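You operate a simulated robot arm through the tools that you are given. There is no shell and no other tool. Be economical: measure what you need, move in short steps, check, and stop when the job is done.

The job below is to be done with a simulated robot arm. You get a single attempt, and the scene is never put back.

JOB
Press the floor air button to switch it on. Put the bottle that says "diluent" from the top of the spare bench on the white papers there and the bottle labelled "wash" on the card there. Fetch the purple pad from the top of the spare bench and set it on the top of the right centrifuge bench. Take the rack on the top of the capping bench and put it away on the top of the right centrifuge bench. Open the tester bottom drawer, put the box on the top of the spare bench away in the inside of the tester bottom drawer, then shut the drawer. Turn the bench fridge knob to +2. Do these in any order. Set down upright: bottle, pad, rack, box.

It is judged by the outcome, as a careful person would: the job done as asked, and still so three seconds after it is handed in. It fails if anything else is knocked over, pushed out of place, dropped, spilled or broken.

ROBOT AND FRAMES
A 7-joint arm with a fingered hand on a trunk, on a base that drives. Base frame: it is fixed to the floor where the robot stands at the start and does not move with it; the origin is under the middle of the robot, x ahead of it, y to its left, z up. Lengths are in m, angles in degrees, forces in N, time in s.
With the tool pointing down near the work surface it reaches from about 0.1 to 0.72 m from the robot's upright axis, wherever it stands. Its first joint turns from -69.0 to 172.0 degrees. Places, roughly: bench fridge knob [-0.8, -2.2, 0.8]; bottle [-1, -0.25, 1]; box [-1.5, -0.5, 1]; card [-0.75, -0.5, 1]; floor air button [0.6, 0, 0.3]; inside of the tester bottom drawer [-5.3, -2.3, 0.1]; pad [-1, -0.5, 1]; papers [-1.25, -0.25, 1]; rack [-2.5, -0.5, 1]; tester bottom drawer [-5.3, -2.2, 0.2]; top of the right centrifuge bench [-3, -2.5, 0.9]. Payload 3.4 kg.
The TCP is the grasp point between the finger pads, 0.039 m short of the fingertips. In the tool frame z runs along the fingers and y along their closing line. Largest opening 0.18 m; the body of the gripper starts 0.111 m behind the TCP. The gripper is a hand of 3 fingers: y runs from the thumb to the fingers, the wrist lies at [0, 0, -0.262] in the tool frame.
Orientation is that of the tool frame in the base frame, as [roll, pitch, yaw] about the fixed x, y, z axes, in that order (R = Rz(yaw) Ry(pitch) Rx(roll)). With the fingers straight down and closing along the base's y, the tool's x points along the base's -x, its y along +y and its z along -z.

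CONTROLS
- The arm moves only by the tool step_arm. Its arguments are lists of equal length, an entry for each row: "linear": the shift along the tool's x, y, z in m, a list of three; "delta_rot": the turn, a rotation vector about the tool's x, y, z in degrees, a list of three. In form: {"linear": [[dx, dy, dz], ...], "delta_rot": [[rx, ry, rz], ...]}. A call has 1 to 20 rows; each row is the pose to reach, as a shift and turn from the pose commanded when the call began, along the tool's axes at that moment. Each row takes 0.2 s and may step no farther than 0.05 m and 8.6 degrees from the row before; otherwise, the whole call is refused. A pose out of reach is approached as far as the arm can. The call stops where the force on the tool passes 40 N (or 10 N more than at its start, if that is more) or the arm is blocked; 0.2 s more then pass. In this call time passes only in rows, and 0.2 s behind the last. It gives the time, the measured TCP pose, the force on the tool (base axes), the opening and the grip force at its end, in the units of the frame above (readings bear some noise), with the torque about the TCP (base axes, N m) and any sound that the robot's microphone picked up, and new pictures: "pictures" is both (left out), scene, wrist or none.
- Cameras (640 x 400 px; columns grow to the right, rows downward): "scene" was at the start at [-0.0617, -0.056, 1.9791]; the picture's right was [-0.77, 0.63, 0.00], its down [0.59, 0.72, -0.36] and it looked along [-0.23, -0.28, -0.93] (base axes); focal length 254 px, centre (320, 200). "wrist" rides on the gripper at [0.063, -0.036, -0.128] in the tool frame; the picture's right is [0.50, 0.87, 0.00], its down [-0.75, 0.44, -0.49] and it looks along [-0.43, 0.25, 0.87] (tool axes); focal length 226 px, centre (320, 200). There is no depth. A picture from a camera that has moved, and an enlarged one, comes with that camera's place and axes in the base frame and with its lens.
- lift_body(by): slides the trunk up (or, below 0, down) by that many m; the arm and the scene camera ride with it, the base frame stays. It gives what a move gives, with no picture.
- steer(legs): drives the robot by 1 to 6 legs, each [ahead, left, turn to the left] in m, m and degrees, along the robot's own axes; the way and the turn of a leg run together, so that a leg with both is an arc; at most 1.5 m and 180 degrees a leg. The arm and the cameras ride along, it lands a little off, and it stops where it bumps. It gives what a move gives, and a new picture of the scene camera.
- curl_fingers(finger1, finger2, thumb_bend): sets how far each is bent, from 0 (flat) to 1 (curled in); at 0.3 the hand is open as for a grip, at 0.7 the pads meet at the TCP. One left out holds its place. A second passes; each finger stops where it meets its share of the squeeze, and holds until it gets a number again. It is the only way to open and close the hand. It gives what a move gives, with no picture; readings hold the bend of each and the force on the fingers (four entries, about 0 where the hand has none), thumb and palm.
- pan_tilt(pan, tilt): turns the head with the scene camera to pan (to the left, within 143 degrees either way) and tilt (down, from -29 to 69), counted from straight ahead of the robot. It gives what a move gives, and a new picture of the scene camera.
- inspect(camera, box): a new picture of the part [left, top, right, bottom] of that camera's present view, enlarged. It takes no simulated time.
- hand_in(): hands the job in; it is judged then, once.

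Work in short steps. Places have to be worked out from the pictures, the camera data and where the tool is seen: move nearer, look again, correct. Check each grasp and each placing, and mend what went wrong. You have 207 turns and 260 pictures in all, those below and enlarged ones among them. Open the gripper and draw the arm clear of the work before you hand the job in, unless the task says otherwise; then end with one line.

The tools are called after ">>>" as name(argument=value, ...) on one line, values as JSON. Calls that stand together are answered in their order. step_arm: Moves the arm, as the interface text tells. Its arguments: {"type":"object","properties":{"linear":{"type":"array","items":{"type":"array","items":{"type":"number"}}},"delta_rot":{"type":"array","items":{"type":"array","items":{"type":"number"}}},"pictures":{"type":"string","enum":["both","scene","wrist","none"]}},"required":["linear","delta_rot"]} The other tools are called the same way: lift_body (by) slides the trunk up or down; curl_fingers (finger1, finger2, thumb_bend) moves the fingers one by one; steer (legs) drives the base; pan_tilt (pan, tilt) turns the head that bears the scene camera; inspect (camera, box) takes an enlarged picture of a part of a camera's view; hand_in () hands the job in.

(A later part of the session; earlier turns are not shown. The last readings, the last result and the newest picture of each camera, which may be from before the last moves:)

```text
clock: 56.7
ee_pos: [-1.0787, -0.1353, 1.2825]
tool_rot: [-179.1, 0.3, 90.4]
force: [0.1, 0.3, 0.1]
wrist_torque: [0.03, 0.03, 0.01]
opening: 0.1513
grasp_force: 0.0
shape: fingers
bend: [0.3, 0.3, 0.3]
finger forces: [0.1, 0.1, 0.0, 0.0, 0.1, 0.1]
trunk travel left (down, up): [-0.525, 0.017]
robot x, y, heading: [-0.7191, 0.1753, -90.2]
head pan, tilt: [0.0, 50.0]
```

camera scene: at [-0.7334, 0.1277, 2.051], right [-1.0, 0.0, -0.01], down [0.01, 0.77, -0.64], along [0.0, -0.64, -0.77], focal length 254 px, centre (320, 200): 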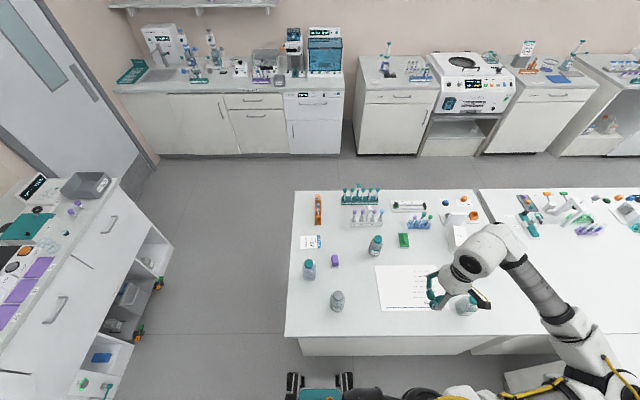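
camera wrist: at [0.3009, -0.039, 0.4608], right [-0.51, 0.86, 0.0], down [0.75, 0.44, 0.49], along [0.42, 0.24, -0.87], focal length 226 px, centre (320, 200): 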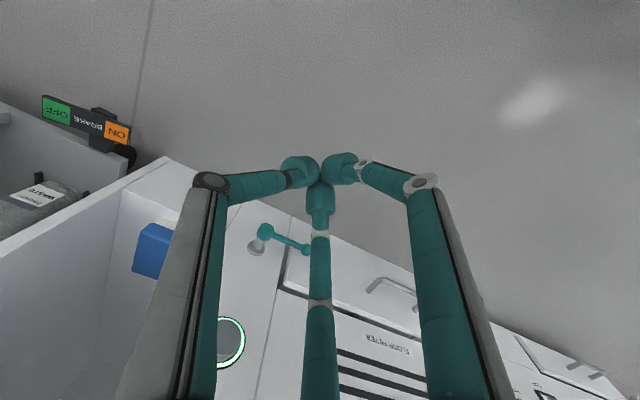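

>>> inspect(camera="scene", box=[280, 180, 440, 345])

```text
2.42 times, centred on (360, 262) of scene
camera zoom: at [-0.7327, 0.1273, 2.0509], right [-1.0, 0.0, -0.01], down [0.01, 0.77, -0.64], along [0.0, -0.64, -0.77], focal length 616 px, centre (223, 48)
```

zoom: 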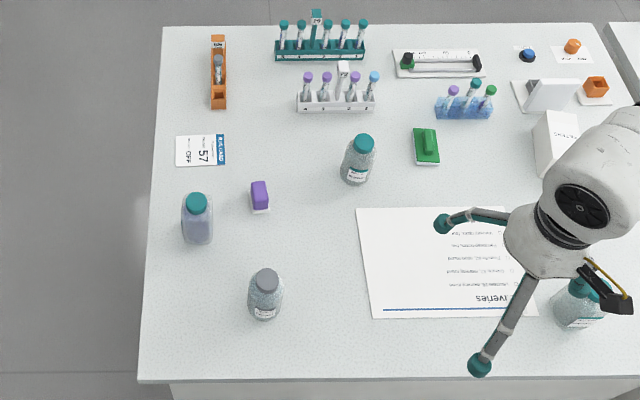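

Bench top is at z≈0.92; diluent bottle near (-0.80, -0.21), paper centre near (-1.14, -0.30). I move above the diluent bottle.

>>> step_arm(linear=[[-0.01, 0.045, 0], [-0.022, 0.09, 0], [-0.034, 0.135, 0], [-0.046, 0.18, 0], [-0.058, 0.225, 0], [-0.075, 0.27, 0]], delta_rot=[[0, 0, 0], [0, 0, 0], [0, 0, 0], [0, 0, 0], [0, 0, 0], [0, 0, 0]], pictures="both")

```text
clock: 58.1
ee_pos: [-0.8016, -0.2117, 1.2806]
tool_rot: [-178.8, 0.1, 90.2]
force: [-0.2, -0.6, -0.9]
wrist_torque: [-0.01, 0.02, -0.01]
opening: 0.1513
grasp_force: 0.0
shape: fingers
bend: [0.3, 0.3, 0.3]
finger forces: [0.0, 0.0, 0.1, 0.0, 0.0, 0.1]
trunk travel left (down, up): [-0.525, 0.017]
robot x, y, heading: [-0.7218, 0.1787, -90.4]
head pan, tilt: [0.0, 50.0]
camera scene: at [-0.7226, 0.1209, 2.0508], right [-1.0, 0.0, 0.0], down [0.0, 0.77, -0.64], along [0.0, -0.64, -0.77], focal length 254 px, centre (320, 200)
camera wrist: at [-0.838, -0.1497, 1.4087], right [0.86, 0.5, -0.02], down [0.45, -0.75, 0.49], along [0.23, -0.43, -0.87], focal length 226 px, centre (320, 200)
```

scene: 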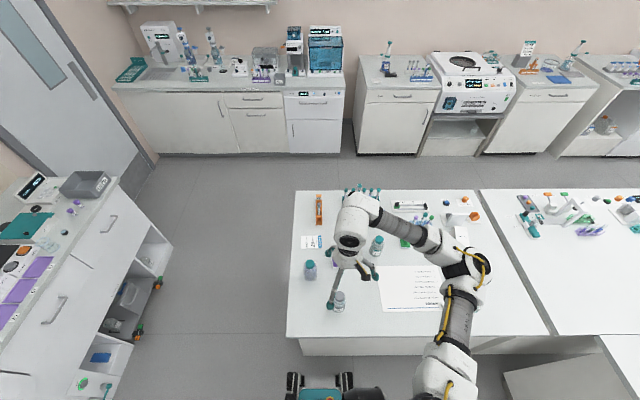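
wrist: 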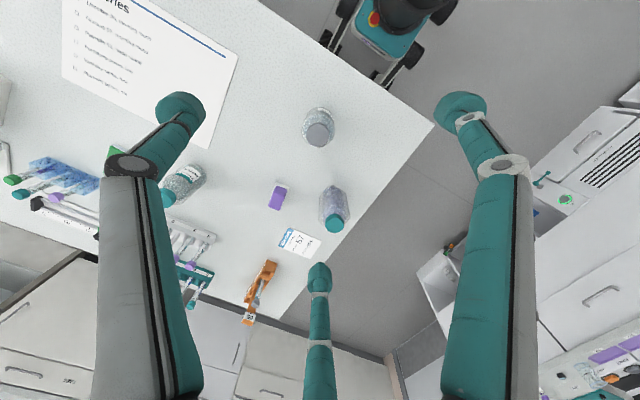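

Triangulation puts the cap top at (-0.803, -0.224, 1.059). I descend over it to TCP z≈1.00.

>>> step_arm(linear=[[-0.011, 0, 0.045], [-0.011, 0, 0.09], [-0.011, 0, 0.135], [-0.011, 0, 0.18], [-0.011, 0, 0.22], [-0.011, 0, 0.25], [-0.011, 0, 0.28]], delta_rot=[[0, 0, 0], [0, 0, 0], [0, 0, 0], [0, 0, 0], [0, 0, 0], [0, 0, 0], [0, 0, 0]], pictures="both")

```text
clock: 59.7
ee_pos: [-0.8114, -0.2228, 0.9972]
tool_rot: [-179.1, 0.3, 90.4]
force: [0.4, 0.3, 0.4]
wrist_torque: [0.03, 0.02, -0.02]
opening: 0.1515
grasp_force: 0.0
shape: fingers
bend: [0.3, 0.3, 0.3]
finger forces: [0.1, 0.1, 0.1, 0.1, 0.1, 0.0]
trunk travel left (down, up): [-0.525, 0.017]
robot x, y, heading: [-0.7205, 0.1782, -90.1]
head pan, tilt: [0.0, 50.0]
camera scene: at [-0.7306, 0.1242, 2.0509], right [-1.0, 0.0, 0.0], down [0.01, 0.77, -0.64], along [0.0, -0.64, -0.77], focal length 254 px, centre (320, 200)
camera wrist: at [-0.846, -0.1613, 1.1256], right [0.86, 0.51, -0.02], down [0.45, -0.75, 0.49], along [0.24, -0.43, -0.87], focal length 226 px, centre (320, 200)
```

scene: 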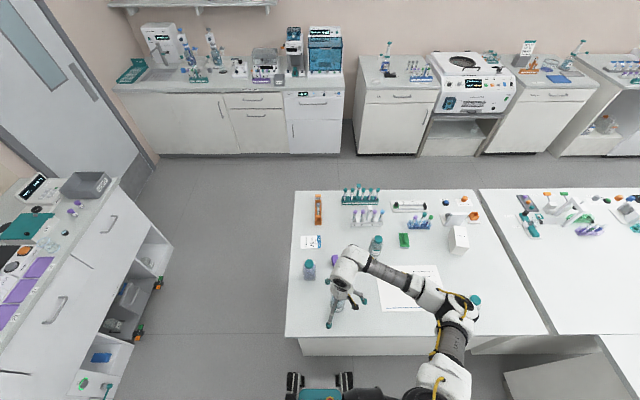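
wrist: 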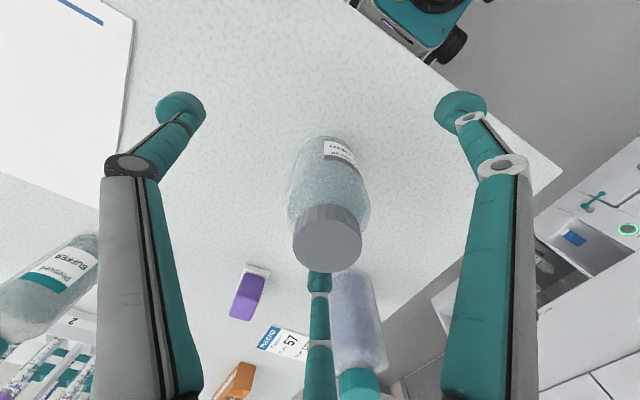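

The bottle is centred between the fingers. I close the hand.

>>> curl_fingers(finger1=0.7, finger2=0.7, thumb_bend=0.7)

>>> step_arm(linear=[[0, 0, -0.01], [0, 0, -0.02]], delta_rot=[[0, 0, 0], [0, 0, 0]], pictures="wrist")

```text
clock: 60.7
ee_pos: [-0.8106, -0.2229, 0.9979]
tool_rot: [-179.1, 0.2, 90.4]
force: [0.1, 0.4, -0.1]
wrist_torque: [-0.02, -0.03, 0.03]
opening: 0.038
grasp_force: 16.8
shape: fingers
bend: [0.57, 0.56, 0.62]
finger forces: [11.0, 10.2, 0.0, 0.0, 12.0, 0.0]
trunk travel left (down, up): [-0.525, 0.017]
robot x, y, heading: [-0.7226, 0.1783, -90.3]
head pan, tilt: [0.0, 50.0]
```

```text
clock: 61.3
ee_pos: [-0.8104, -0.2229, 1.0181]
tool_rot: [-179.1, 0.1, 90.3]
force: [0.0, -0.3, -2.8]
wrist_torque: [-0.01, 0.03, 0.01]
opening: 0.0378
grasp_force: 16.6
shape: fingers
bend: [0.57, 0.56, 0.62]
finger forces: [10.8, 10.1, 0.0, 0.0, 11.6, 0.0]
trunk travel left (down, up): [-0.525, 0.017]
robot x, y, heading: [-0.721, 0.1774, -90.3]
head pan, tilt: [0.0, 50.0]
camera wrist: at [-0.8453, -0.1611, 1.1471], right [0.86, 0.5, -0.02], down [0.45, -0.75, 0.49], along [0.23, -0.43, -0.87], focal length 226 px, centre (320, 200)
```

wrist: 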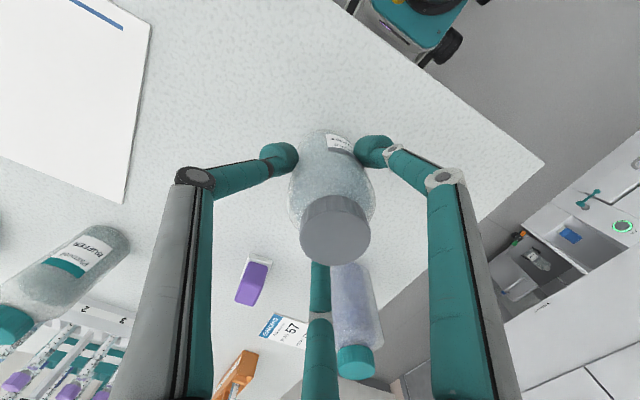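

Lifted with ≈2.8 N of weight. I carry it up 0.06 and over to the paper centre at (-1.14, -0.30).

>>> step_arm(linear=[[0, 0, -0.04], [-0.01, -0.03, -0.06], [-0.02, -0.075, -0.06], [-0.031, -0.12, -0.06], [-0.042, -0.165, -0.06], [-0.053, -0.21, -0.06], [-0.064, -0.255, -0.06], [-0.07, -0.295, -0.06], [-0.077, -0.33, -0.06]], delta_rot=[[0, 0, 0], [0, 0, 0], [0, 0, 0], [0, 0, 0], [0, 0, 0], [0, 0, 0], [0, 0, 0], [0, 0, 0], [0, 0, 0]], pictures="both")

```text
clock: 63.3
ee_pos: [-1.1442, -0.2987, 1.0842]
tool_rot: [-179.2, 0.2, 90.4]
force: [-0.1, -0.2, -2.5]
wrist_torque: [0.02, 0.02, -0.02]
opening: 0.0377
grasp_force: 15.8
shape: fingers
bend: [0.57, 0.56, 0.62]
finger forces: [10.6, 9.9, 0.1, 0.0, 11.6, 0.1]
trunk travel left (down, up): [-0.525, 0.017]
robot x, y, heading: [-0.7173, 0.1784, -90.1]
head pan, tilt: [0.0, 50.0]
camera scene: at [-0.7363, 0.1252, 2.0508], right [-1.0, 0.0, -0.01], down [0.01, 0.77, -0.64], along [0.0, -0.64, -0.77], focal length 254 px, centre (320, 200)
camera wrist: at [-1.1786, -0.2368, 1.2128], right [0.86, 0.51, -0.01], down [0.45, -0.75, 0.49], along [0.24, -0.43, -0.87], focal length 226 px, centre (320, 200)
```

scene: 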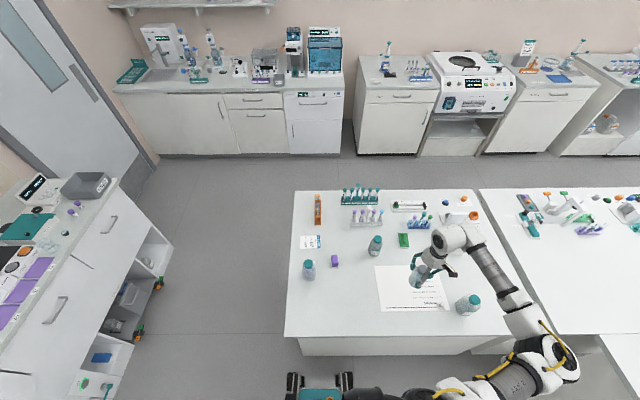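
wrist: 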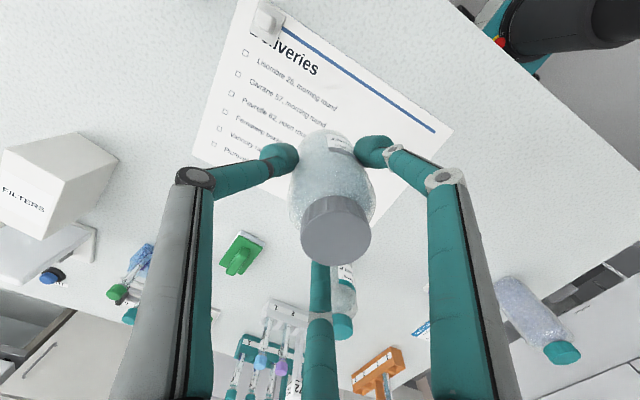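

The bottle is above the paper's centre. I lower it to the same height at which it was grasped.

>>> step_arm(linear=[[-0.008, 0, 0.04], [-0.008, 0, 0.07], [-0.008, 0, 0.08], [-0.008, 0, 0.085]], delta_rot=[[0, 0, 0], [0, 0, 0], [0, 0, 0], [0, 0, 0]], pictures="wrist")

```text
clock: 64.3
ee_pos: [-1.1424, -0.3078, 0.999]
tool_rot: [-179.1, 0.3, 90.2]
force: [-1.9, -0.9, 5.0]
wrist_torque: [0.03, -0.01, -0.02]
opening: 0.0377
grasp_force: 16.7
shape: fingers
bend: [0.57, 0.56, 0.62]
finger forces: [10.5, 9.6, 0.0, 0.0, 13.3, 0.1]
trunk travel left (down, up): [-0.525, 0.017]
robot x, y, heading: [-0.7205, 0.1798, -90.1]
head pan, tilt: [0.0, 50.0]
camera wrist: at [-1.1775, -0.2461, 1.1283], right [0.86, 0.5, -0.02], down [0.45, -0.75, 0.49], along [0.23, -0.43, -0.87], focal length 226 px, centre (320, 200)
```

wrist: 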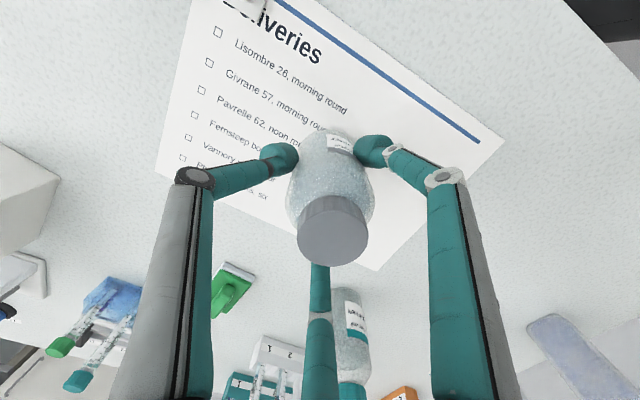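

Force reads +5 N, so it has contact with the paper. I release and rise.

>>> curl_fingers(finger1=0.3, finger2=0.3, thumb_bend=0.3)

>>> step_arm(linear=[[0, 0, -0.05], [0, 0, -0.1], [0, 0, -0.15], [0, 0, -0.2], [0, 0, -0.24]], delta_rot=[[0, 0, 0], [0, 0, 0], [0, 0, 0], [0, 0, 0], [0, 0, 0]], pictures="wrist")

```text
clock: 65.3
ee_pos: [-1.1424, -0.3078, 0.9991]
tool_rot: [-179.0, 0.2, 90.5]
force: [-0.3, 0.2, 0.3]
wrist_torque: [-0.02, -0.03, 0.0]
opening: 0.1517
grasp_force: 0.0
shape: fingers
bend: [0.3, 0.3, 0.3]
finger forces: [0.1, 0.0, 0.0, 0.1, 0.1, 0.0]
trunk travel left (down, up): [-0.525, 0.017]
robot x, y, heading: [-0.7225, 0.1824, -90.0]
head pan, tilt: [0.0, 50.0]
```

```text
clock: 66.5
ee_pos: [-1.136, -0.3081, 1.2405]
tool_rot: [-179.1, 0.2, 90.4]
force: [0.9, 0.3, 0.6]
wrist_torque: [0.02, 0.02, 0.01]
opening: 0.1515
grasp_force: 0.1
shape: fingers
bend: [0.3, 0.3, 0.3]
finger forces: [0.0, 0.1, 0.0, 0.0, 0.0, 0.0]
trunk travel left (down, up): [-0.525, 0.017]
robot x, y, heading: [-0.72, 0.1786, -90.3]
head pan, tilt: [0.0, 50.0]
camera wrist: at [-1.1706, -0.2465, 1.3697], right [0.86, 0.51, -0.02], down [0.45, -0.75, 0.49], along [0.23, -0.43, -0.87], focal length 226 px, centre (320, 200)
```

wrist: 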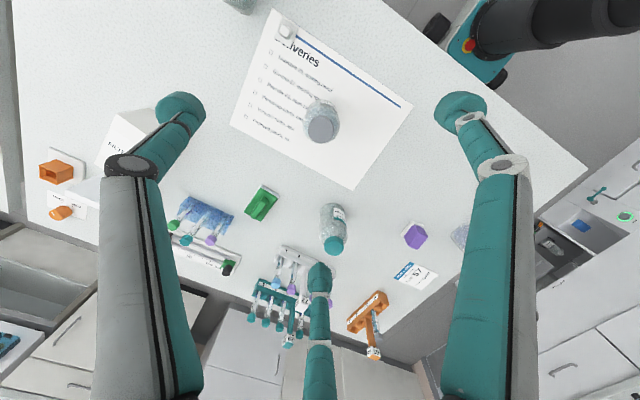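

Diluent stands upright on the paper. I move above the wash bottle near (-0.68, -0.35).

>>> step_arm(linear=[[-0.005, 0.048, 0], [-0.01, 0.096, 0], [-0.015, 0.144, 0], [-0.02, 0.192, 0], [-0.025, 0.24, 0], [-0.03, 0.288, 0], [-0.035, 0.336, 0], [-0.04, 0.384, 0], [-0.045, 0.42, 0], [-0.045, 0.45, 0]], delta_rot=[[0, 0, 0], [0, 0, 0], [0, 0, 0], [0, 0, 0], [0, 0, 0], [0, 0, 0], [0, 0, 0], [0, 0, 0], [0, 0, 0], [0, 0, 0]], pictures="wrist")

```text
clock: 68.7
ee_pos: [-0.6854, -0.3507, 1.2314]
tool_rot: [-179.0, 0.2, 90.3]
force: [0.3, -0.2, 0.0]
wrist_torque: [0.01, 0.02, 0.0]
opening: 0.1514
grasp_force: 0.1
shape: fingers
bend: [0.3, 0.3, 0.3]
finger forces: [0.1, 0.0, 0.0, 0.1, 0.1, 0.0]
trunk travel left (down, up): [-0.525, 0.017]
robot x, y, heading: [-0.7187, 0.1788, -90.2]
head pan, tilt: [0.0, 50.0]
camera wrist: at [-0.7201, -0.2889, 1.3597], right [0.86, 0.5, -0.02], down [0.45, -0.75, 0.49], along [0.23, -0.43, -0.87], focal length 226 px, centre (320, 200)
```

wrist: 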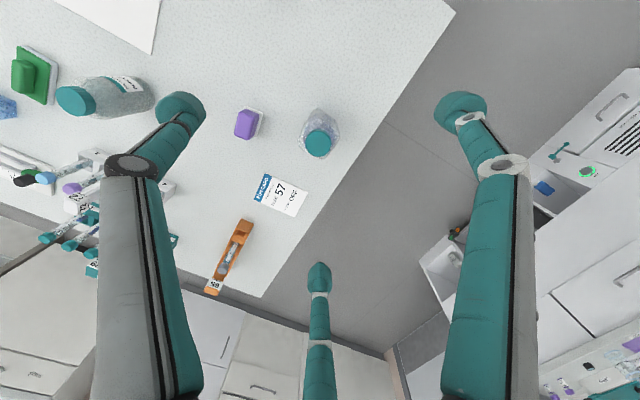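

Cap is centred under the hand at ≈(-0.69, -0.36). I descend to z≈1.00.

>>> step_arm(linear=[[-0.009, -0.003, 0.045], [-0.009, -0.003, 0.09], [-0.009, -0.003, 0.135], [-0.009, -0.003, 0.175], [-0.009, -0.003, 0.205], [-0.009, -0.003, 0.232]], delta_rot=[[0, 0, 0], [0, 0, 0], [0, 0, 0], [0, 0, 0], [0, 0, 0], [0, 0, 0]], pictures="wrist")

```text
clock: 70.1
ee_pos: [-0.694, -0.3623, 1.0001]
tool_rot: [-179.1, 0.1, 90.2]
force: [0.5, 0.1, -0.4]
wrist_torque: [0.01, -0.02, -0.03]
opening: 0.1517
grasp_force: 0.1
shape: fingers
bend: [0.3, 0.3, 0.3]
finger forces: [0.1, 0.0, 0.1, 0.0, 0.1, 0.0]
trunk travel left (down, up): [-0.525, 0.017]
robot x, y, heading: [-0.7191, 0.1812, -90.4]
head pan, tilt: [0.0, 50.0]
camera wrist: at [-0.7291, -0.3009, 1.1284], right [0.86, 0.5, -0.02], down [0.45, -0.75, 0.49], along [0.23, -0.43, -0.87], focal length 226 px, centre (320, 200)
```

wrist: 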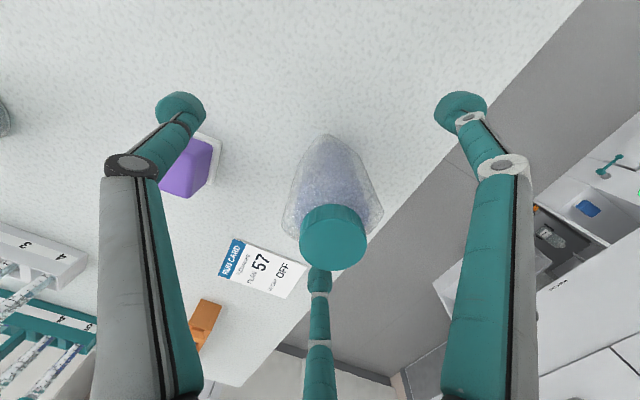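

>>> curl_fingers(finger1=0.7, finger2=0.7, thumb_bend=0.7)

>>> step_arm(linear=[[0, 0, -0.02], [0, 0, -0.04]], delta_rot=[[0, 0, 0], [0, 0, 0]], pictures="wrist")

```text
clock: 71.1
ee_pos: [-0.6932, -0.3621, 0.9999]
tool_rot: [-179.1, 0.2, 90.5]
force: [-0.3, 0.3, 0.6]
wrist_torque: [-0.02, 0.03, 0.02]
opening: 0.0347
grasp_force: 15.3
shape: fingers
bend: [0.57, 0.56, 0.64]
finger forces: [10.9, 9.1, 0.0, 0.0, 9.9, 0.1]
trunk travel left (down, up): [-0.525, 0.017]
robot x, y, heading: [-0.7225, 0.176, -90.1]
head pan, tilt: [0.0, 50.0]
```

```text
clock: 71.7
ee_pos: [-0.6907, -0.3616, 1.0399]
tool_rot: [-179.1, 0.3, 90.4]
force: [0.6, 0.8, -2.3]
wrist_torque: [0.0, 0.02, -0.01]
opening: 0.0345
grasp_force: 14.4
shape: fingers
bend: [0.57, 0.56, 0.64]
finger forces: [10.5, 9.0, 0.1, 0.0, 9.5, 0.1]
trunk travel left (down, up): [-0.525, 0.017]
robot x, y, heading: [-0.7212, 0.1778, -90.0]
head pan, tilt: [0.0, 50.0]
camera wrist: at [-0.7265, -0.2988, 1.1688], right [0.86, 0.51, -0.02], down [0.45, -0.75, 0.49], along [0.23, -0.43, -0.87], focal length 226 px, centre (320, 200)
```

wrist: 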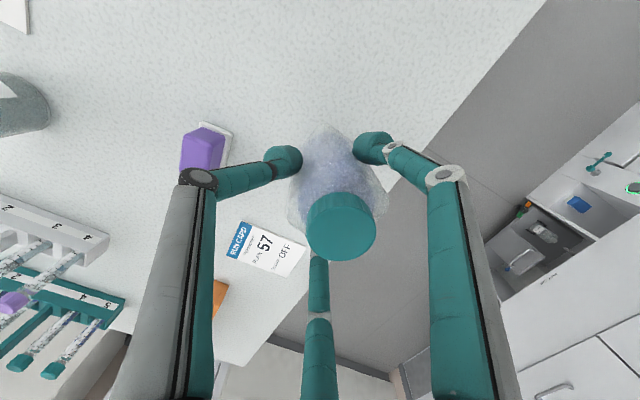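

Grip holds. I carry the bottle to the card centre at about (-0.685, -0.533).

>>> step_arm(linear=[[-0.03, 0.002, -0.02], [-0.07, 0.003, -0.03], [-0.11, 0.004, -0.03], [-0.15, 0.005, -0.03], [-0.171, 0.006, -0.03]], delta_rot=[[0, 0, 0], [0, 0, 0], [0, 0, 0], [0, 0, 0], [0, 0, 0]], pictures="both")

```text
clock: 72.9
ee_pos: [-0.6816, -0.5321, 1.0715]
tool_rot: [-179.0, 0.2, 90.4]
force: [-0.3, -0.7, -2.4]
wrist_torque: [0.01, 0.02, -0.01]
opening: 0.0343
grasp_force: 14.1
shape: fingers
bend: [0.57, 0.56, 0.64]
finger forces: [10.3, 8.6, 0.0, 0.1, 9.2, 0.0]
trunk travel left (down, up): [-0.525, 0.017]
robot x, y, heading: [-0.72, 0.1775, -90.4]
head pan, tilt: [0.0, 50.0]
camera scene: at [-0.7215, 0.121, 2.0508], right [-1.0, 0.0, 0.0], down [0.0, 0.77, -0.64], along [0.0, -0.64, -0.77], focal length 254 px, centre (320, 200)
camera wrist: at [-0.7172, -0.4698, 1.2002], right [0.86, 0.51, -0.02], down [0.45, -0.75, 0.49], along [0.23, -0.43, -0.87], focal length 226 px, centre (320, 200)
```

scene: 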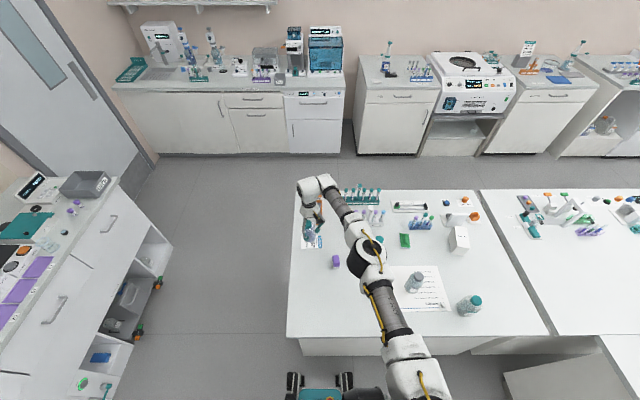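
wrist: 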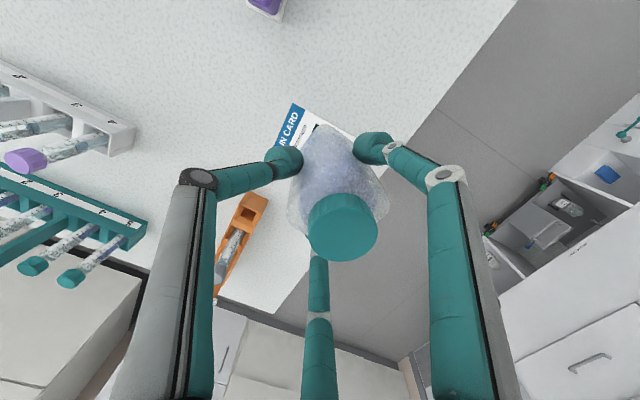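

Landing spot matches the card centre. I lower to contact height.

>>> step_arm(linear=[[-0.003, 0, 0.035], [-0.003, 0, 0.06], [-0.003, 0, 0.068], [-0.003, 0, 0.072]], delta_rot=[[0, 0, 0], [0, 0, 0], [0, 0, 0], [0, 0, 0]], pictures="wrist")

```text
clock: 73.9
ee_pos: [-0.6866, -0.5333, 1.0034]
tool_rot: [-179.1, 0.3, 90.4]
force: [0.7, -0.6, 2.4]
wrist_torque: [0.11, -0.24, 0.01]
opening: 0.0341
grasp_force: 14.0
shape: fingers
bend: [0.57, 0.56, 0.64]
finger forces: [10.7, 8.9, 0.1, 0.0, 8.7, 0.0]
out of reach, approached as far as the arm can: row 2, 3, 4
trunk travel left (down, up): [-0.525, 0.017]
robot x, y, heading: [-0.7195, 0.1784, -90.1]
head pan, tilt: [0.0, 50.0]
camera wrist: at [-0.7215, -0.4712, 1.1317], right [0.86, 0.51, -0.01], down [0.45, -0.75, 0.49], along [0.24, -0.43, -0.87], focal length 226 px, centre (320, 200)
```

wrist: 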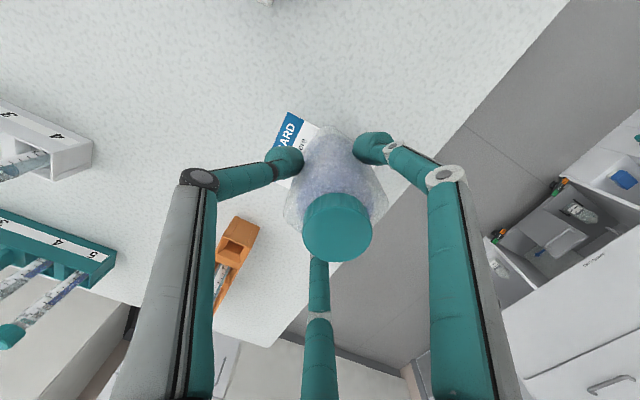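

Force reversed to +2.4 N: it's touching. I release and rise.

>>> curl_fingers(finger1=0.3, finger2=0.3, thumb_bend=0.3)

>>> step_arm(linear=[[0, 0, -0.05], [0, 0, -0.1], [0, 0, -0.15], [0, 0, -0.2], [0.04, -0.02, -0.22], [0.08, -0.06, -0.22], [0.11, -0.1, -0.22]], delta_rot=[[0, 0, 0], [0, 0, 0], [0, 0, 0], [0, 0, 0], [0, 0, 0], [0, 0, 0], [0, 0, 0]], pictures="both")

```text
clock: 74.9
ee_pos: [-0.6848, -0.5328, 1.003]
tool_rot: [-179.1, 0.3, 90.4]
force: [-0.6, -0.5, 0.3]
wrist_torque: [0.01, -0.01, 0.02]
opening: 0.1514
grasp_force: 0.1
shape: fingers
bend: [0.3, 0.3, 0.3]
finger forces: [0.0, 0.0, 0.1, 0.0, 0.0, 0.1]
trunk travel left (down, up): [-0.525, 0.017]
robot x, y, heading: [-0.7174, 0.1796, -90.3]
head pan, tilt: [0.0, 50.0]
```

```text
refused: row 6 steps farther than a row can; nothing moved
```

>>> step_arm(linear=[[0, 0, -0.05], [0, 0, -0.1], [0, 0, -0.15], [0, 0, -0.2], [0.03, -0.03, -0.22], [0.06, -0.06, -0.22], [0.09, -0.09, -0.22], [0.105, -0.115, -0.22]], delta_rot=[[0, 0, 0], [0, 0, 0], [0, 0, 0], [0, 0, 0], [0, 0, 0], [0, 0, 0], [0, 0, 0], [0, 0, 0]], pictures="both")

```text
clock: 76.7
ee_pos: [-0.7954, -0.4242, 1.2259]
tool_rot: [-179.0, 0.2, 90.4]
force: [-0.3, -0.5, -0.2]
wrist_torque: [-0.03, 0.01, 0.03]
opening: 0.1514
grasp_force: 0.0
shape: fingers
bend: [0.3, 0.3, 0.3]
finger forces: [0.0, 0.1, 0.0, 0.0, 0.0, 0.0]
trunk travel left (down, up): [-0.525, 0.017]
robot x, y, heading: [-0.7204, 0.1786, -90.2]
head pan, tilt: [0.0, 50.0]
camera scene: at [-0.7277, 0.1231, 2.0508], right [-1.0, 0.0, 0.0], down [0.01, 0.77, -0.64], along [0.0, -0.64, -0.77], focal length 254 px, centre (320, 200)
camera wrist: at [-0.8317, -0.3624, 1.3538], right [0.86, 0.51, -0.02], down [0.45, -0.75, 0.49], along [0.23, -0.43, -0.87], focal length 226 px, centre (320, 200)
```

scene: 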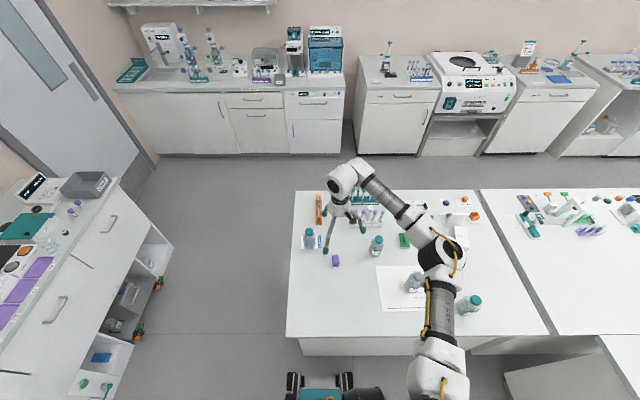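
wrist: 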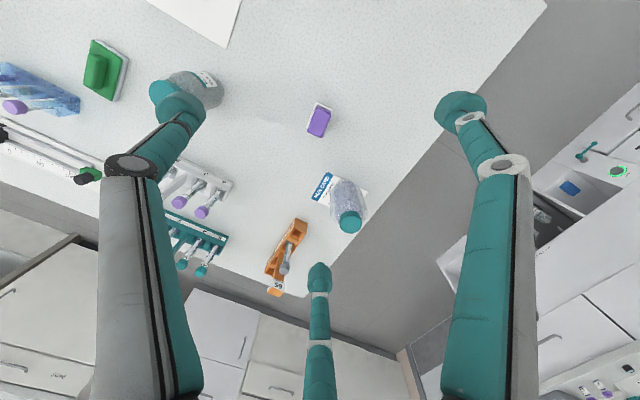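

Wash is on the card. The pad lies right below the hand; I zoom in on it.

>>> inspect(camera="wrist", box=[280, 85, 360, 150])

>>> inspect(camera="scene", box=[290, 215, 350, 275])

```text
6.15 times, centred on (320, 118) of wrist
camera zoom: at [-0.8317, -0.3624, 1.3538], right [0.86, 0.51, -0.02], down [0.45, -0.75, 0.49], along [0.23, -0.43, -0.87], focal length 1391 px, centre (320, 708)
```

zoom: 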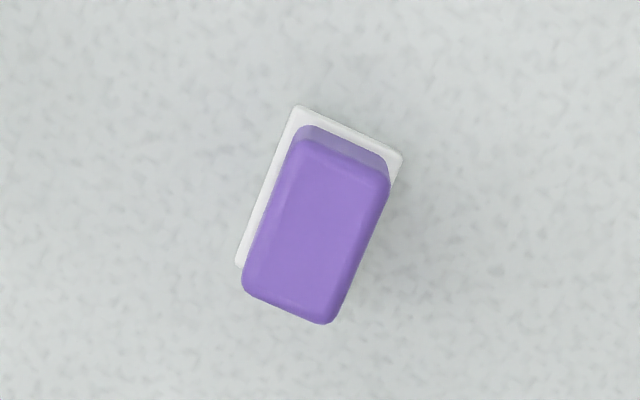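

```text
6.67 times, centred on (320, 245) of scene
camera zoom: at [-0.7277, 0.1231, 2.0508], right [-1.0, 0.0, 0.0], down [0.01, 0.77, -0.64], along [0.0, -0.64, -0.77], focal length 1694 px, centre (320, -100)
```

zoom: 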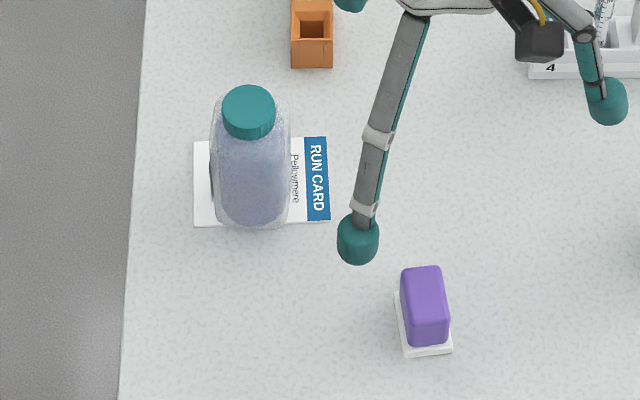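

The pad is about 4×6 cm at (-0.803, -0.429), rotated ~8°. I pre-close the fingers a little to clear the wash bottle, rotate and descend.

>>> curl_fingers(finger1=0.42, finger2=0.42, thumb_bend=0.42)

>>> step_arm(linear=[[-0.005, -0.008, 0.045], [-0.005, -0.008, 0.09], [-0.005, -0.008, 0.135], [-0.005, -0.008, 0.18], [-0.005, -0.008, 0.21]], delta_rot=[[0, 0, -4], [0, 0, -8], [0, 0, -8], [0, 0, -8], [0, 0, -8]], pictures="both")

```text
clock: 77.7
ee_pos: [-0.7981, -0.4248, 1.2251]
tool_rot: [-179.1, 0.2, 90.4]
force: [0.2, 0.1, 0.4]
wrist_torque: [-0.02, -0.01, -0.01]
opening: 0.1051
grasp_force: 0.2
shape: fingers
bend: [0.42, 0.42, 0.42]
finger forces: [0.1, 0.1, 0.0, 0.0, 0.1, 0.0]
trunk travel left (down, up): [-0.525, 0.017]
robot x, y, heading: [-0.7172, 0.1782, -90.2]
head pan, tilt: [0.0, 50.0]
```

```text
clock: 78.9
ee_pos: [-0.8091, -0.4293, 1.0146]
tool_rot: [-179.1, 0.2, 98.5]
force: [0.4, -0.1, -1.1]
wrist_torque: [0.05, -0.01, -0.01]
opening: 0.1054
grasp_force: 0.0
shape: fingers
bend: [0.42, 0.42, 0.42]
finger forces: [0.0, 0.1, 0.0, 0.0, 0.1, 0.0]
trunk travel left (down, up): [-0.525, 0.017]
robot x, y, heading: [-0.7222, 0.1802, -89.9]
head pan, tilt: [0.0, 50.0]
camera scene: at [-0.7279, 0.1222, 2.0508], right [-1.0, 0.0, 0.0], down [0.01, 0.77, -0.64], along [0.0, -0.64, -0.77], focal length 254 px, centre (320, 200)
camera wrist: at [-0.8529, -0.3737, 1.1439], right [0.78, 0.62, -0.01], down [0.55, -0.68, 0.49], along [0.29, -0.39, -0.87], focal length 226 px, centre (320, 200)
```

scene: 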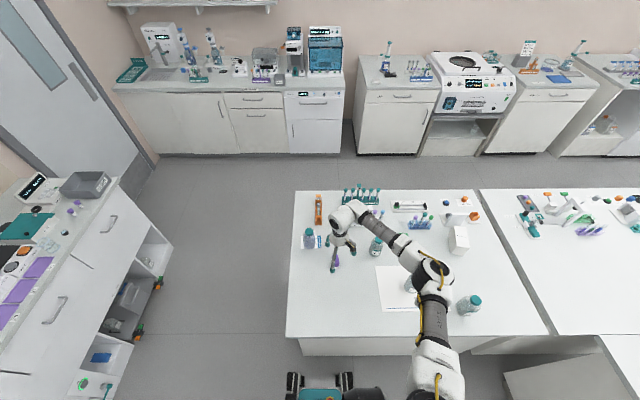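
wrist: 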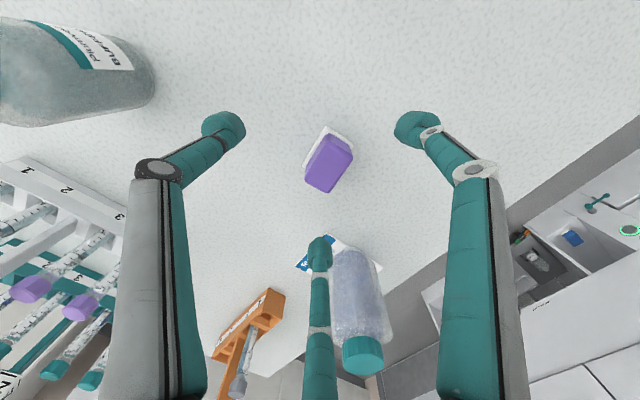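

Pad is nearly centred. Small correction and descend to z≈0.963, then grasp.

>>> step_arm(linear=[[0.003, 0.006, 0.03], [0.003, 0.006, 0.052]], delta_rot=[[0, 0, 0], [0, 0, 0]], pictures="wrist")

>>> curl_fingers(finger1=0.7, finger2=0.7, thumb_bend=0.7)

>>> step_arm(linear=[[0, 0, -0.01], [0, 0, -0.02]], delta_rot=[[0, 0, 0], [0, 0, 0]], pictures="wrist")

```text
clock: 79.5
ee_pos: [-0.806, -0.4271, 0.961]
tool_rot: [-179.2, 0.1, 98.4]
force: [-0.1, 0.2, -0.5]
wrist_torque: [-0.02, 0.02, 0.0]
opening: 0.1049
grasp_force: 0.0
shape: fingers
bend: [0.42, 0.42, 0.42]
finger forces: [0.0, 0.0, 0.0, 0.0, 0.0, 0.0]
trunk travel left (down, up): [-0.525, 0.017]
robot x, y, heading: [-0.7225, 0.1801, -90.3]
head pan, tilt: [0.0, 50.0]
camera wrist: at [-0.8482, -0.3714, 1.09], right [0.78, 0.62, -0.02], down [0.55, -0.68, 0.49], along [0.29, -0.39, -0.87], focal length 226 px, centre (320, 200)
```

wrist: 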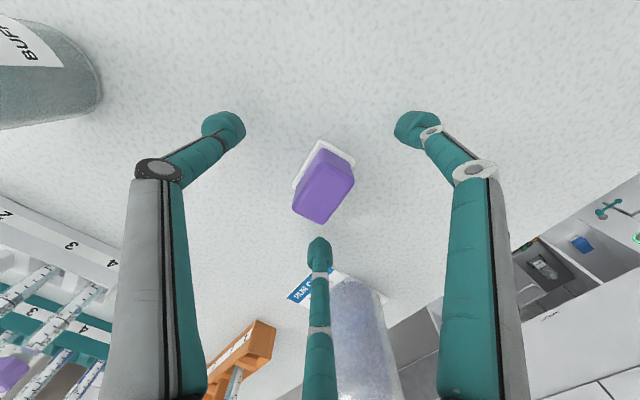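

```text
clock: 80.5
ee_pos: [-0.8053, -0.4267, 0.9619]
tool_rot: [-179.1, 0.2, 98.4]
force: [-0.2, -0.8, -0.2]
wrist_torque: [-0.02, 0.0, 0.02]
opening: 0.026
grasp_force: 12.8
shape: fingers
bend: [0.6, 0.6, 0.65]
finger forces: [9.0, 8.9, 0.0, 0.0, 7.6, 0.1]
trunk travel left (down, up): [-0.525, 0.017]
robot x, y, heading: [-0.7174, 0.1788, -90.2]
head pan, tilt: [0.0, 50.0]
```

```text
clock: 81.1
ee_pos: [-0.8057, -0.4284, 0.9816]
tool_rot: [-179.1, 0.1, 98.2]
force: [-0.6, 0.7, -0.9]
wrist_torque: [0.02, -0.01, 0.0]
opening: 0.0263
grasp_force: 12.9
shape: fingers
bend: [0.6, 0.6, 0.65]
finger forces: [9.0, 8.9, 0.1, 0.1, 7.6, 0.0]
trunk travel left (down, up): [-0.525, 0.017]
robot x, y, heading: [-0.7208, 0.1773, -90.0]
head pan, tilt: [0.0, 50.0]
camera wrist: at [-0.8488, -0.3716, 1.1107], right [0.78, 0.62, -0.01], down [0.55, -0.68, 0.49], along [0.29, -0.39, -0.87], focal length 226 px, centre (320, 200)
```

wrist: 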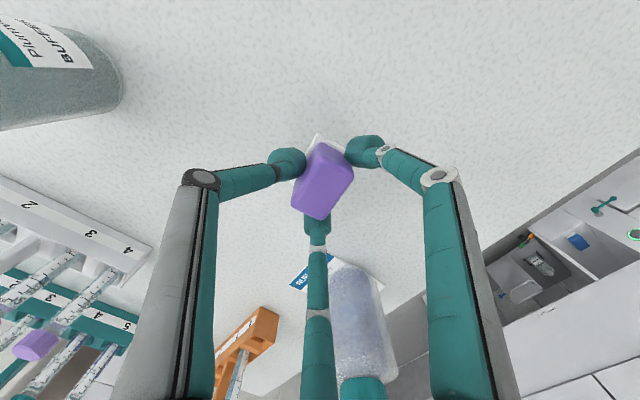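

Pad is held securely. I raise it and draw the hand in for driving to the right centrifuge bench.

>>> step_arm(linear=[[0, 0, -0.045], [0, 0, -0.09], [0, 0, -0.135], [0, 0, -0.18], [0, 0, -0.225], [0, 0, -0.27], [0.036, -0.022, -0.27], [0.072, -0.044, -0.27], [0.108, -0.066, -0.27], [0.144, -0.087, -0.27], [0.18, -0.109, -0.27], [0.216, -0.13, -0.27], [0.252, -0.152, -0.27], [0.287, -0.173, -0.27]], delta_rot=[[0, 0, 0], [0, 0, 0], [0, 0, 0], [0, 0, 0], [0, 0, 0], [0, 0, 0], [0, 0, 0], [0, 0, 0], [0, 0, 0], [0, 0, 0], [0, 0, 0], [0, 0, 0], [0, 0, 0], [0, 0, 0]], pictures="scene")

>>> steer(legs=[[-0.2, 0, 0], [0, 0.68, 0]])

```text
clock: 84.1
ee_pos: [-1.0145, -0.1643, 1.2565]
tool_rot: [-179.1, 0.1, 98.4]
force: [-0.2, 0.3, -0.8]
wrist_torque: [-0.05, -0.02, -0.03]
opening: 0.0257
grasp_force: 12.5
shape: fingers
bend: [0.6, 0.6, 0.65]
finger forces: [8.6, 8.7, 0.0, 0.0, 7.2, 0.1]
trunk travel left (down, up): [-0.525, 0.017]
robot x, y, heading: [-0.7195, 0.1773, -90.2]
head pan, tilt: [0.0, 50.0]
camera scene: at [-0.7362, 0.1307, 2.051], right [-1.0, 0.0, -0.01], down [0.01, 0.77, -0.64], along [0.0, -0.64, -0.77], focal length 254 px, centre (320, 200)
```

scene: 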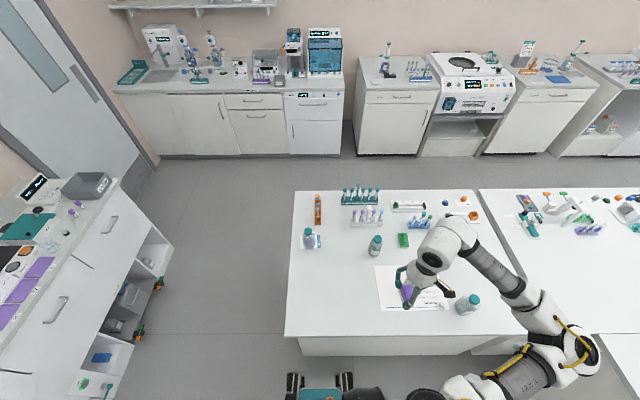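

```text
clock: 89.1
ee_pos: [-0.3404, 0.0299, 1.2535]
tool_rot: [-179.4, 0.1, 98.2]
force: [-0.2, -0.3, -0.9]
wrist_torque: [-0.02, -0.03, -0.01]
opening: 0.0255
grasp_force: 12.1
shape: fingers
bend: [0.6, 0.6, 0.65]
finger forces: [8.7, 8.7, 0.1, 0.0, 7.4, 0.1]
trunk travel left (down, up): [-0.525, 0.017]
robot x, y, heading: [-0.0361, 0.3726, -90.1]
head pan, tilt: [0.0, 50.0]
camera scene: at [-0.0568, 0.3235, 2.0509], right [-1.0, 0.0, -0.01], down [0.01, 0.77, -0.64], along [0.01, -0.64, -0.77], focal length 254 px, centre (320, 200)
```

scene: 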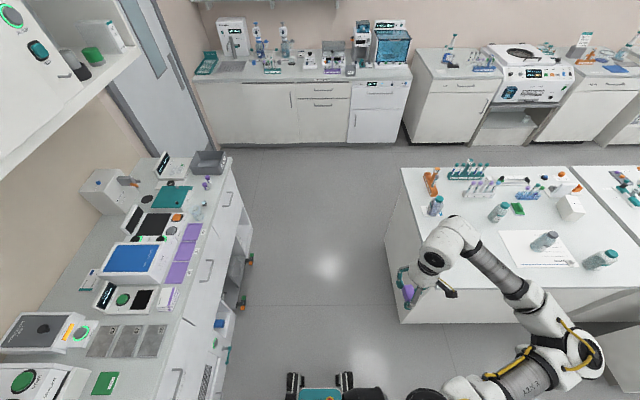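

Clear corridor. I drive forward 1.75 m, then sideways toward the centrifuge benches.

>>> steer(legs=[[1.2, 0, 0], [0.55, 0, 0]])

```text
clock: 97.9
ee_pos: [-0.3366, -1.7129, 1.254]
tool_rot: [-179.2, 0.1, 98.1]
force: [0.3, -0.5, -0.3]
wrist_torque: [0.0, -0.04, 0.0]
opening: 0.0253
grasp_force: 12.3
shape: fingers
bend: [0.6, 0.6, 0.65]
finger forces: [8.8, 8.8, 0.0, 0.0, 7.2, 0.0]
trunk travel left (down, up): [-0.525, 0.017]
robot x, y, heading: [-0.041, -1.3717, -90.0]
head pan, tilt: [0.0, 50.0]
camera scene: at [-0.0528, -1.421, 2.0509], right [-1.0, 0.0, -0.01], down [0.01, 0.77, -0.64], along [0.0, -0.64, -0.77], focal length 254 px, centre (320, 200)
```

scene: 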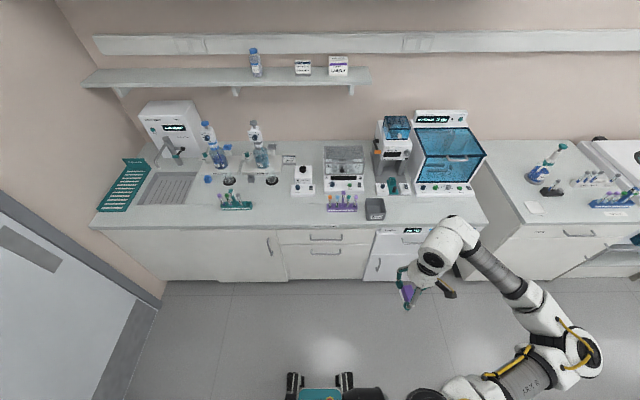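

Corridor is 1.3 m deep. I move sideways right along it.

>>> steer(legs=[[0, -1.4, 0], [0, -1.3, 0]])

```text
clock: 111.0
ee_pos: [-3.0074, -1.7164, 1.2568]
tool_rot: [-178.5, 0.1, 99.0]
force: [-0.5, -0.1, 0.2]
wrist_torque: [0.0, 0.06, 0.02]
opening: 0.0251
grasp_force: 12.4
shape: fingers
bend: [0.6, 0.6, 0.66]
finger forces: [8.7, 8.8, 0.1, 0.0, 7.1, 0.1]
trunk travel left (down, up): [-0.525, 0.017]
robot x, y, heading: [-2.7286, -1.3719, -89.5]
head pan, tilt: [0.0, 50.0]
camera scene: at [-2.7285, -1.4218, 2.0509], right [-1.0, -0.01, 0.0], down [-0.01, 0.77, -0.64], along [0.01, -0.64, -0.77], focal length 254 px, centre (320, 200)
```

scene: 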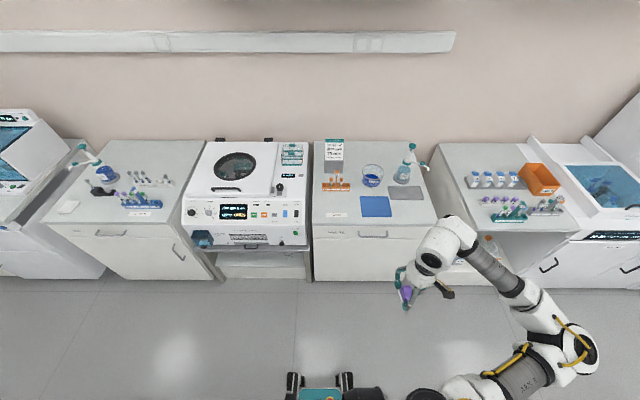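

>>> inspect(camera="scene", box=[300, 130, 450, 240])

```text
3.64 times, centred on (375, 185) of scene
camera zoom: at [-2.7285, -1.4218, 2.0509], right [-1.0, -0.01, 0.0], down [-0.01, 0.77, -0.64], along [0.01, -0.64, -0.77], focal length 924 px, centre (120, 254)
```

zoom: 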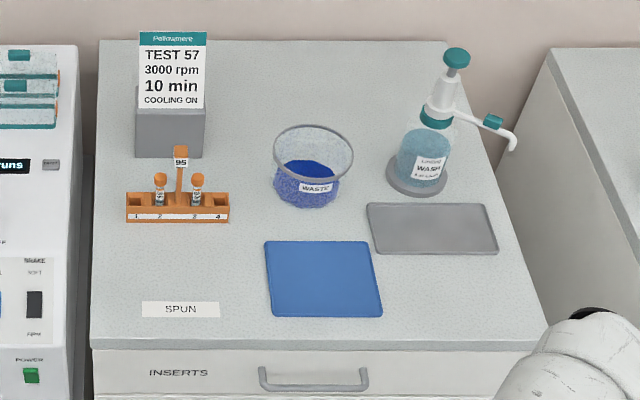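

Free spot right of the blue mat at about (-3.235, -2.295). I drive closer.

>>> steer(legs=[[0.37, -0.33, -0.5]])

```text
clock: 113.9
ee_pos: [-3.3342, -2.0834, 1.2594]
tool_rot: [-178.3, 0.0, 98.8]
force: [0.3, 0.1, -0.2]
wrist_torque: [0.0, 0.04, 0.01]
opening: 0.0251
grasp_force: 11.9
shape: fingers
bend: [0.6, 0.6, 0.66]
finger forces: [8.7, 8.7, 0.1, 0.0, 7.2, 0.0]
trunk travel left (down, up): [-0.525, 0.017]
robot x, y, heading: [-3.0579, -1.7363, -89.6]
head pan, tilt: [0.0, 50.0]
camera scene: at [-3.0615, -1.7891, 2.0509], right [-1.0, -0.01, 0.0], down [0.0, 0.77, -0.64], along [0.01, -0.64, -0.77], focal length 254 px, centre (320, 200)
```

scene: 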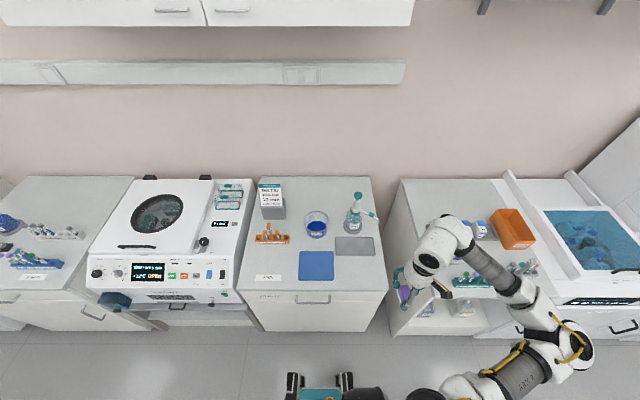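

>>> step_arm(linear=[[-0.046, 0.0125, 0], [-0.092, 0.025, 0], [-0.138, 0.0375, 0], [-0.184, 0.05, 0.02], [-0.229, 0.0626, 0.04], [-0.229, 0.0626, 0.085], [-0.229, 0.0626, 0.13], [-0.229, 0.0626, 0.175], [-0.229, 0.0626, 0.21]], delta_rot=[[0, 0, 0], [0, 0, 0], [0, 0, 0], [0, 0, 0], [0, 0, 0], [0, 0, 0], [0, 0, 0], [0, 0, 0], [0, 0, 0]], pictures="both")

```text
refused: row 4 steps farther than a row can; nothing moved
```

>>> step_arm(linear=[[-0.046, 0.0125, 0], [-0.092, 0.025, 0], [-0.138, 0.0375, 0], [-0.184, 0.05, 0], [-0.229, 0.0626, 0], [-0.229, 0.0626, 0.045], [-0.229, 0.0626, 0.09], [-0.229, 0.0626, 0.135], [-0.229, 0.0626, 0.175], [-0.229, 0.0626, 0.21]], delta_rot=[[0, 0, 0], [0, 0, 0], [0, 0, 0], [0, 0, 0], [0, 0, 0], [0, 0, 0], [0, 0, 0], [0, 0, 0], [0, 0, 0], [0, 0, 0]], pictures="both")

```text
clock: 116.1
ee_pos: [-3.2402, -2.3005, 1.0479]
tool_rot: [-178.3, 0.2, 98.8]
force: [0.2, -0.4, 0.0]
wrist_torque: [-0.01, -0.01, 0.01]
opening: 0.025
grasp_force: 11.4
shape: fingers
bend: [0.6, 0.6, 0.66]
finger forces: [8.4, 8.5, 0.0, 0.1, 6.9, 0.1]
trunk travel left (down, up): [-0.525, 0.017]
robot x, y, heading: [-3.058, -1.7352, -89.6]
head pan, tilt: [0.0, 50.0]
camera scene: at [-3.0677, -1.7926, 2.0508], right [-1.0, -0.01, 0.0], down [0.0, 0.77, -0.64], along [0.01, -0.64, -0.77], focal length 254 px, centre (320, 200)
camera wrist: at [-3.2839, -2.2442, 1.1772], right [0.78, 0.63, -0.03], down [0.56, -0.67, 0.48], along [0.28, -0.39, -0.88], focal length 226 px, centre (320, 200)
```

scene: 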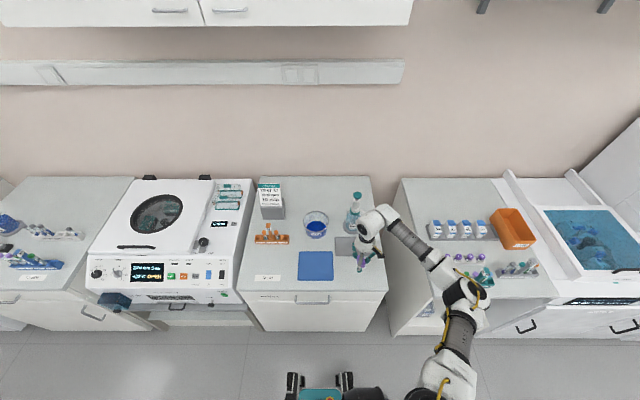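
wrist: 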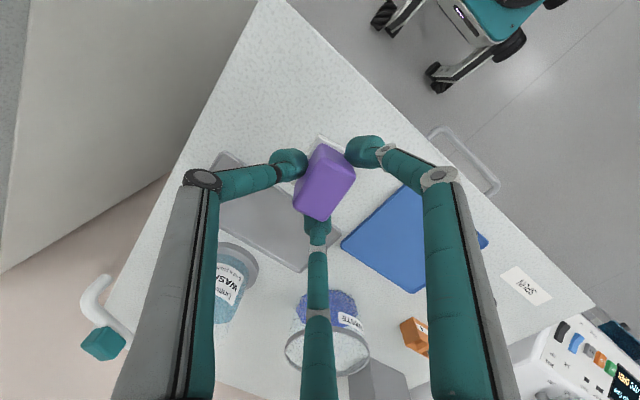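

Landing spot is on clear bench between the mats. I lower until contact.

>>> step_arm(linear=[[0, 0, 0.045], [0, 0, 0.08], [0, 0, 0.095], [0, 0, 0.1], [0, 0, 0.105]], delta_rot=[[0, 0, 0], [0, 0, 0], [0, 0, 0], [0, 0, 0], [0, 0, 0]], pictures="wrist")

```text
clock: 117.3
ee_pos: [-3.2401, -2.3034, 0.9525]
tool_rot: [-178.5, 0.7, 98.8]
force: [-0.9, 4.4, 21.5]
wrist_torque: [0.46, -0.07, 0.01]
opening: 0.0229
grasp_force: 19.5
shape: fingers
bend: [0.63, 0.62, 0.66]
finger forces: [20.5, 10.6, 0.0, 0.0, 7.4, 0.1]
trunk travel left (down, up): [-0.525, 0.017]
robot x, y, heading: [-3.0596, -1.7361, -89.9]
head pan, tilt: [0.0, 50.0]
stopped in row 5: the force on the tool passed its limit at 42 N (the readings are from after the stop); the commanded pose is now the measured one
camera wrist: at [-3.2828, -2.246, 1.0798], right [0.78, 0.63, -0.03], down [0.56, -0.67, 0.49], along [0.29, -0.4, -0.87], focal length 226 px, centre (320, 200)
```

wrist: 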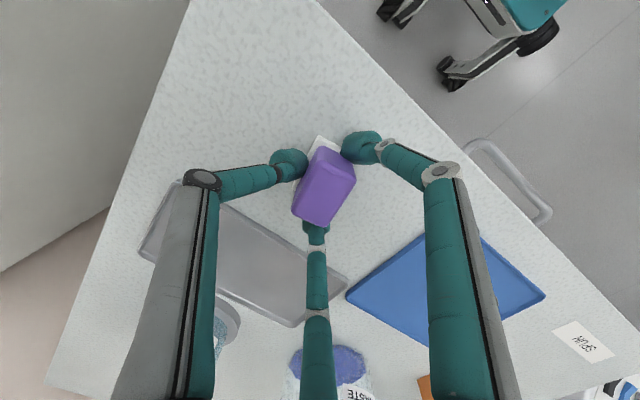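

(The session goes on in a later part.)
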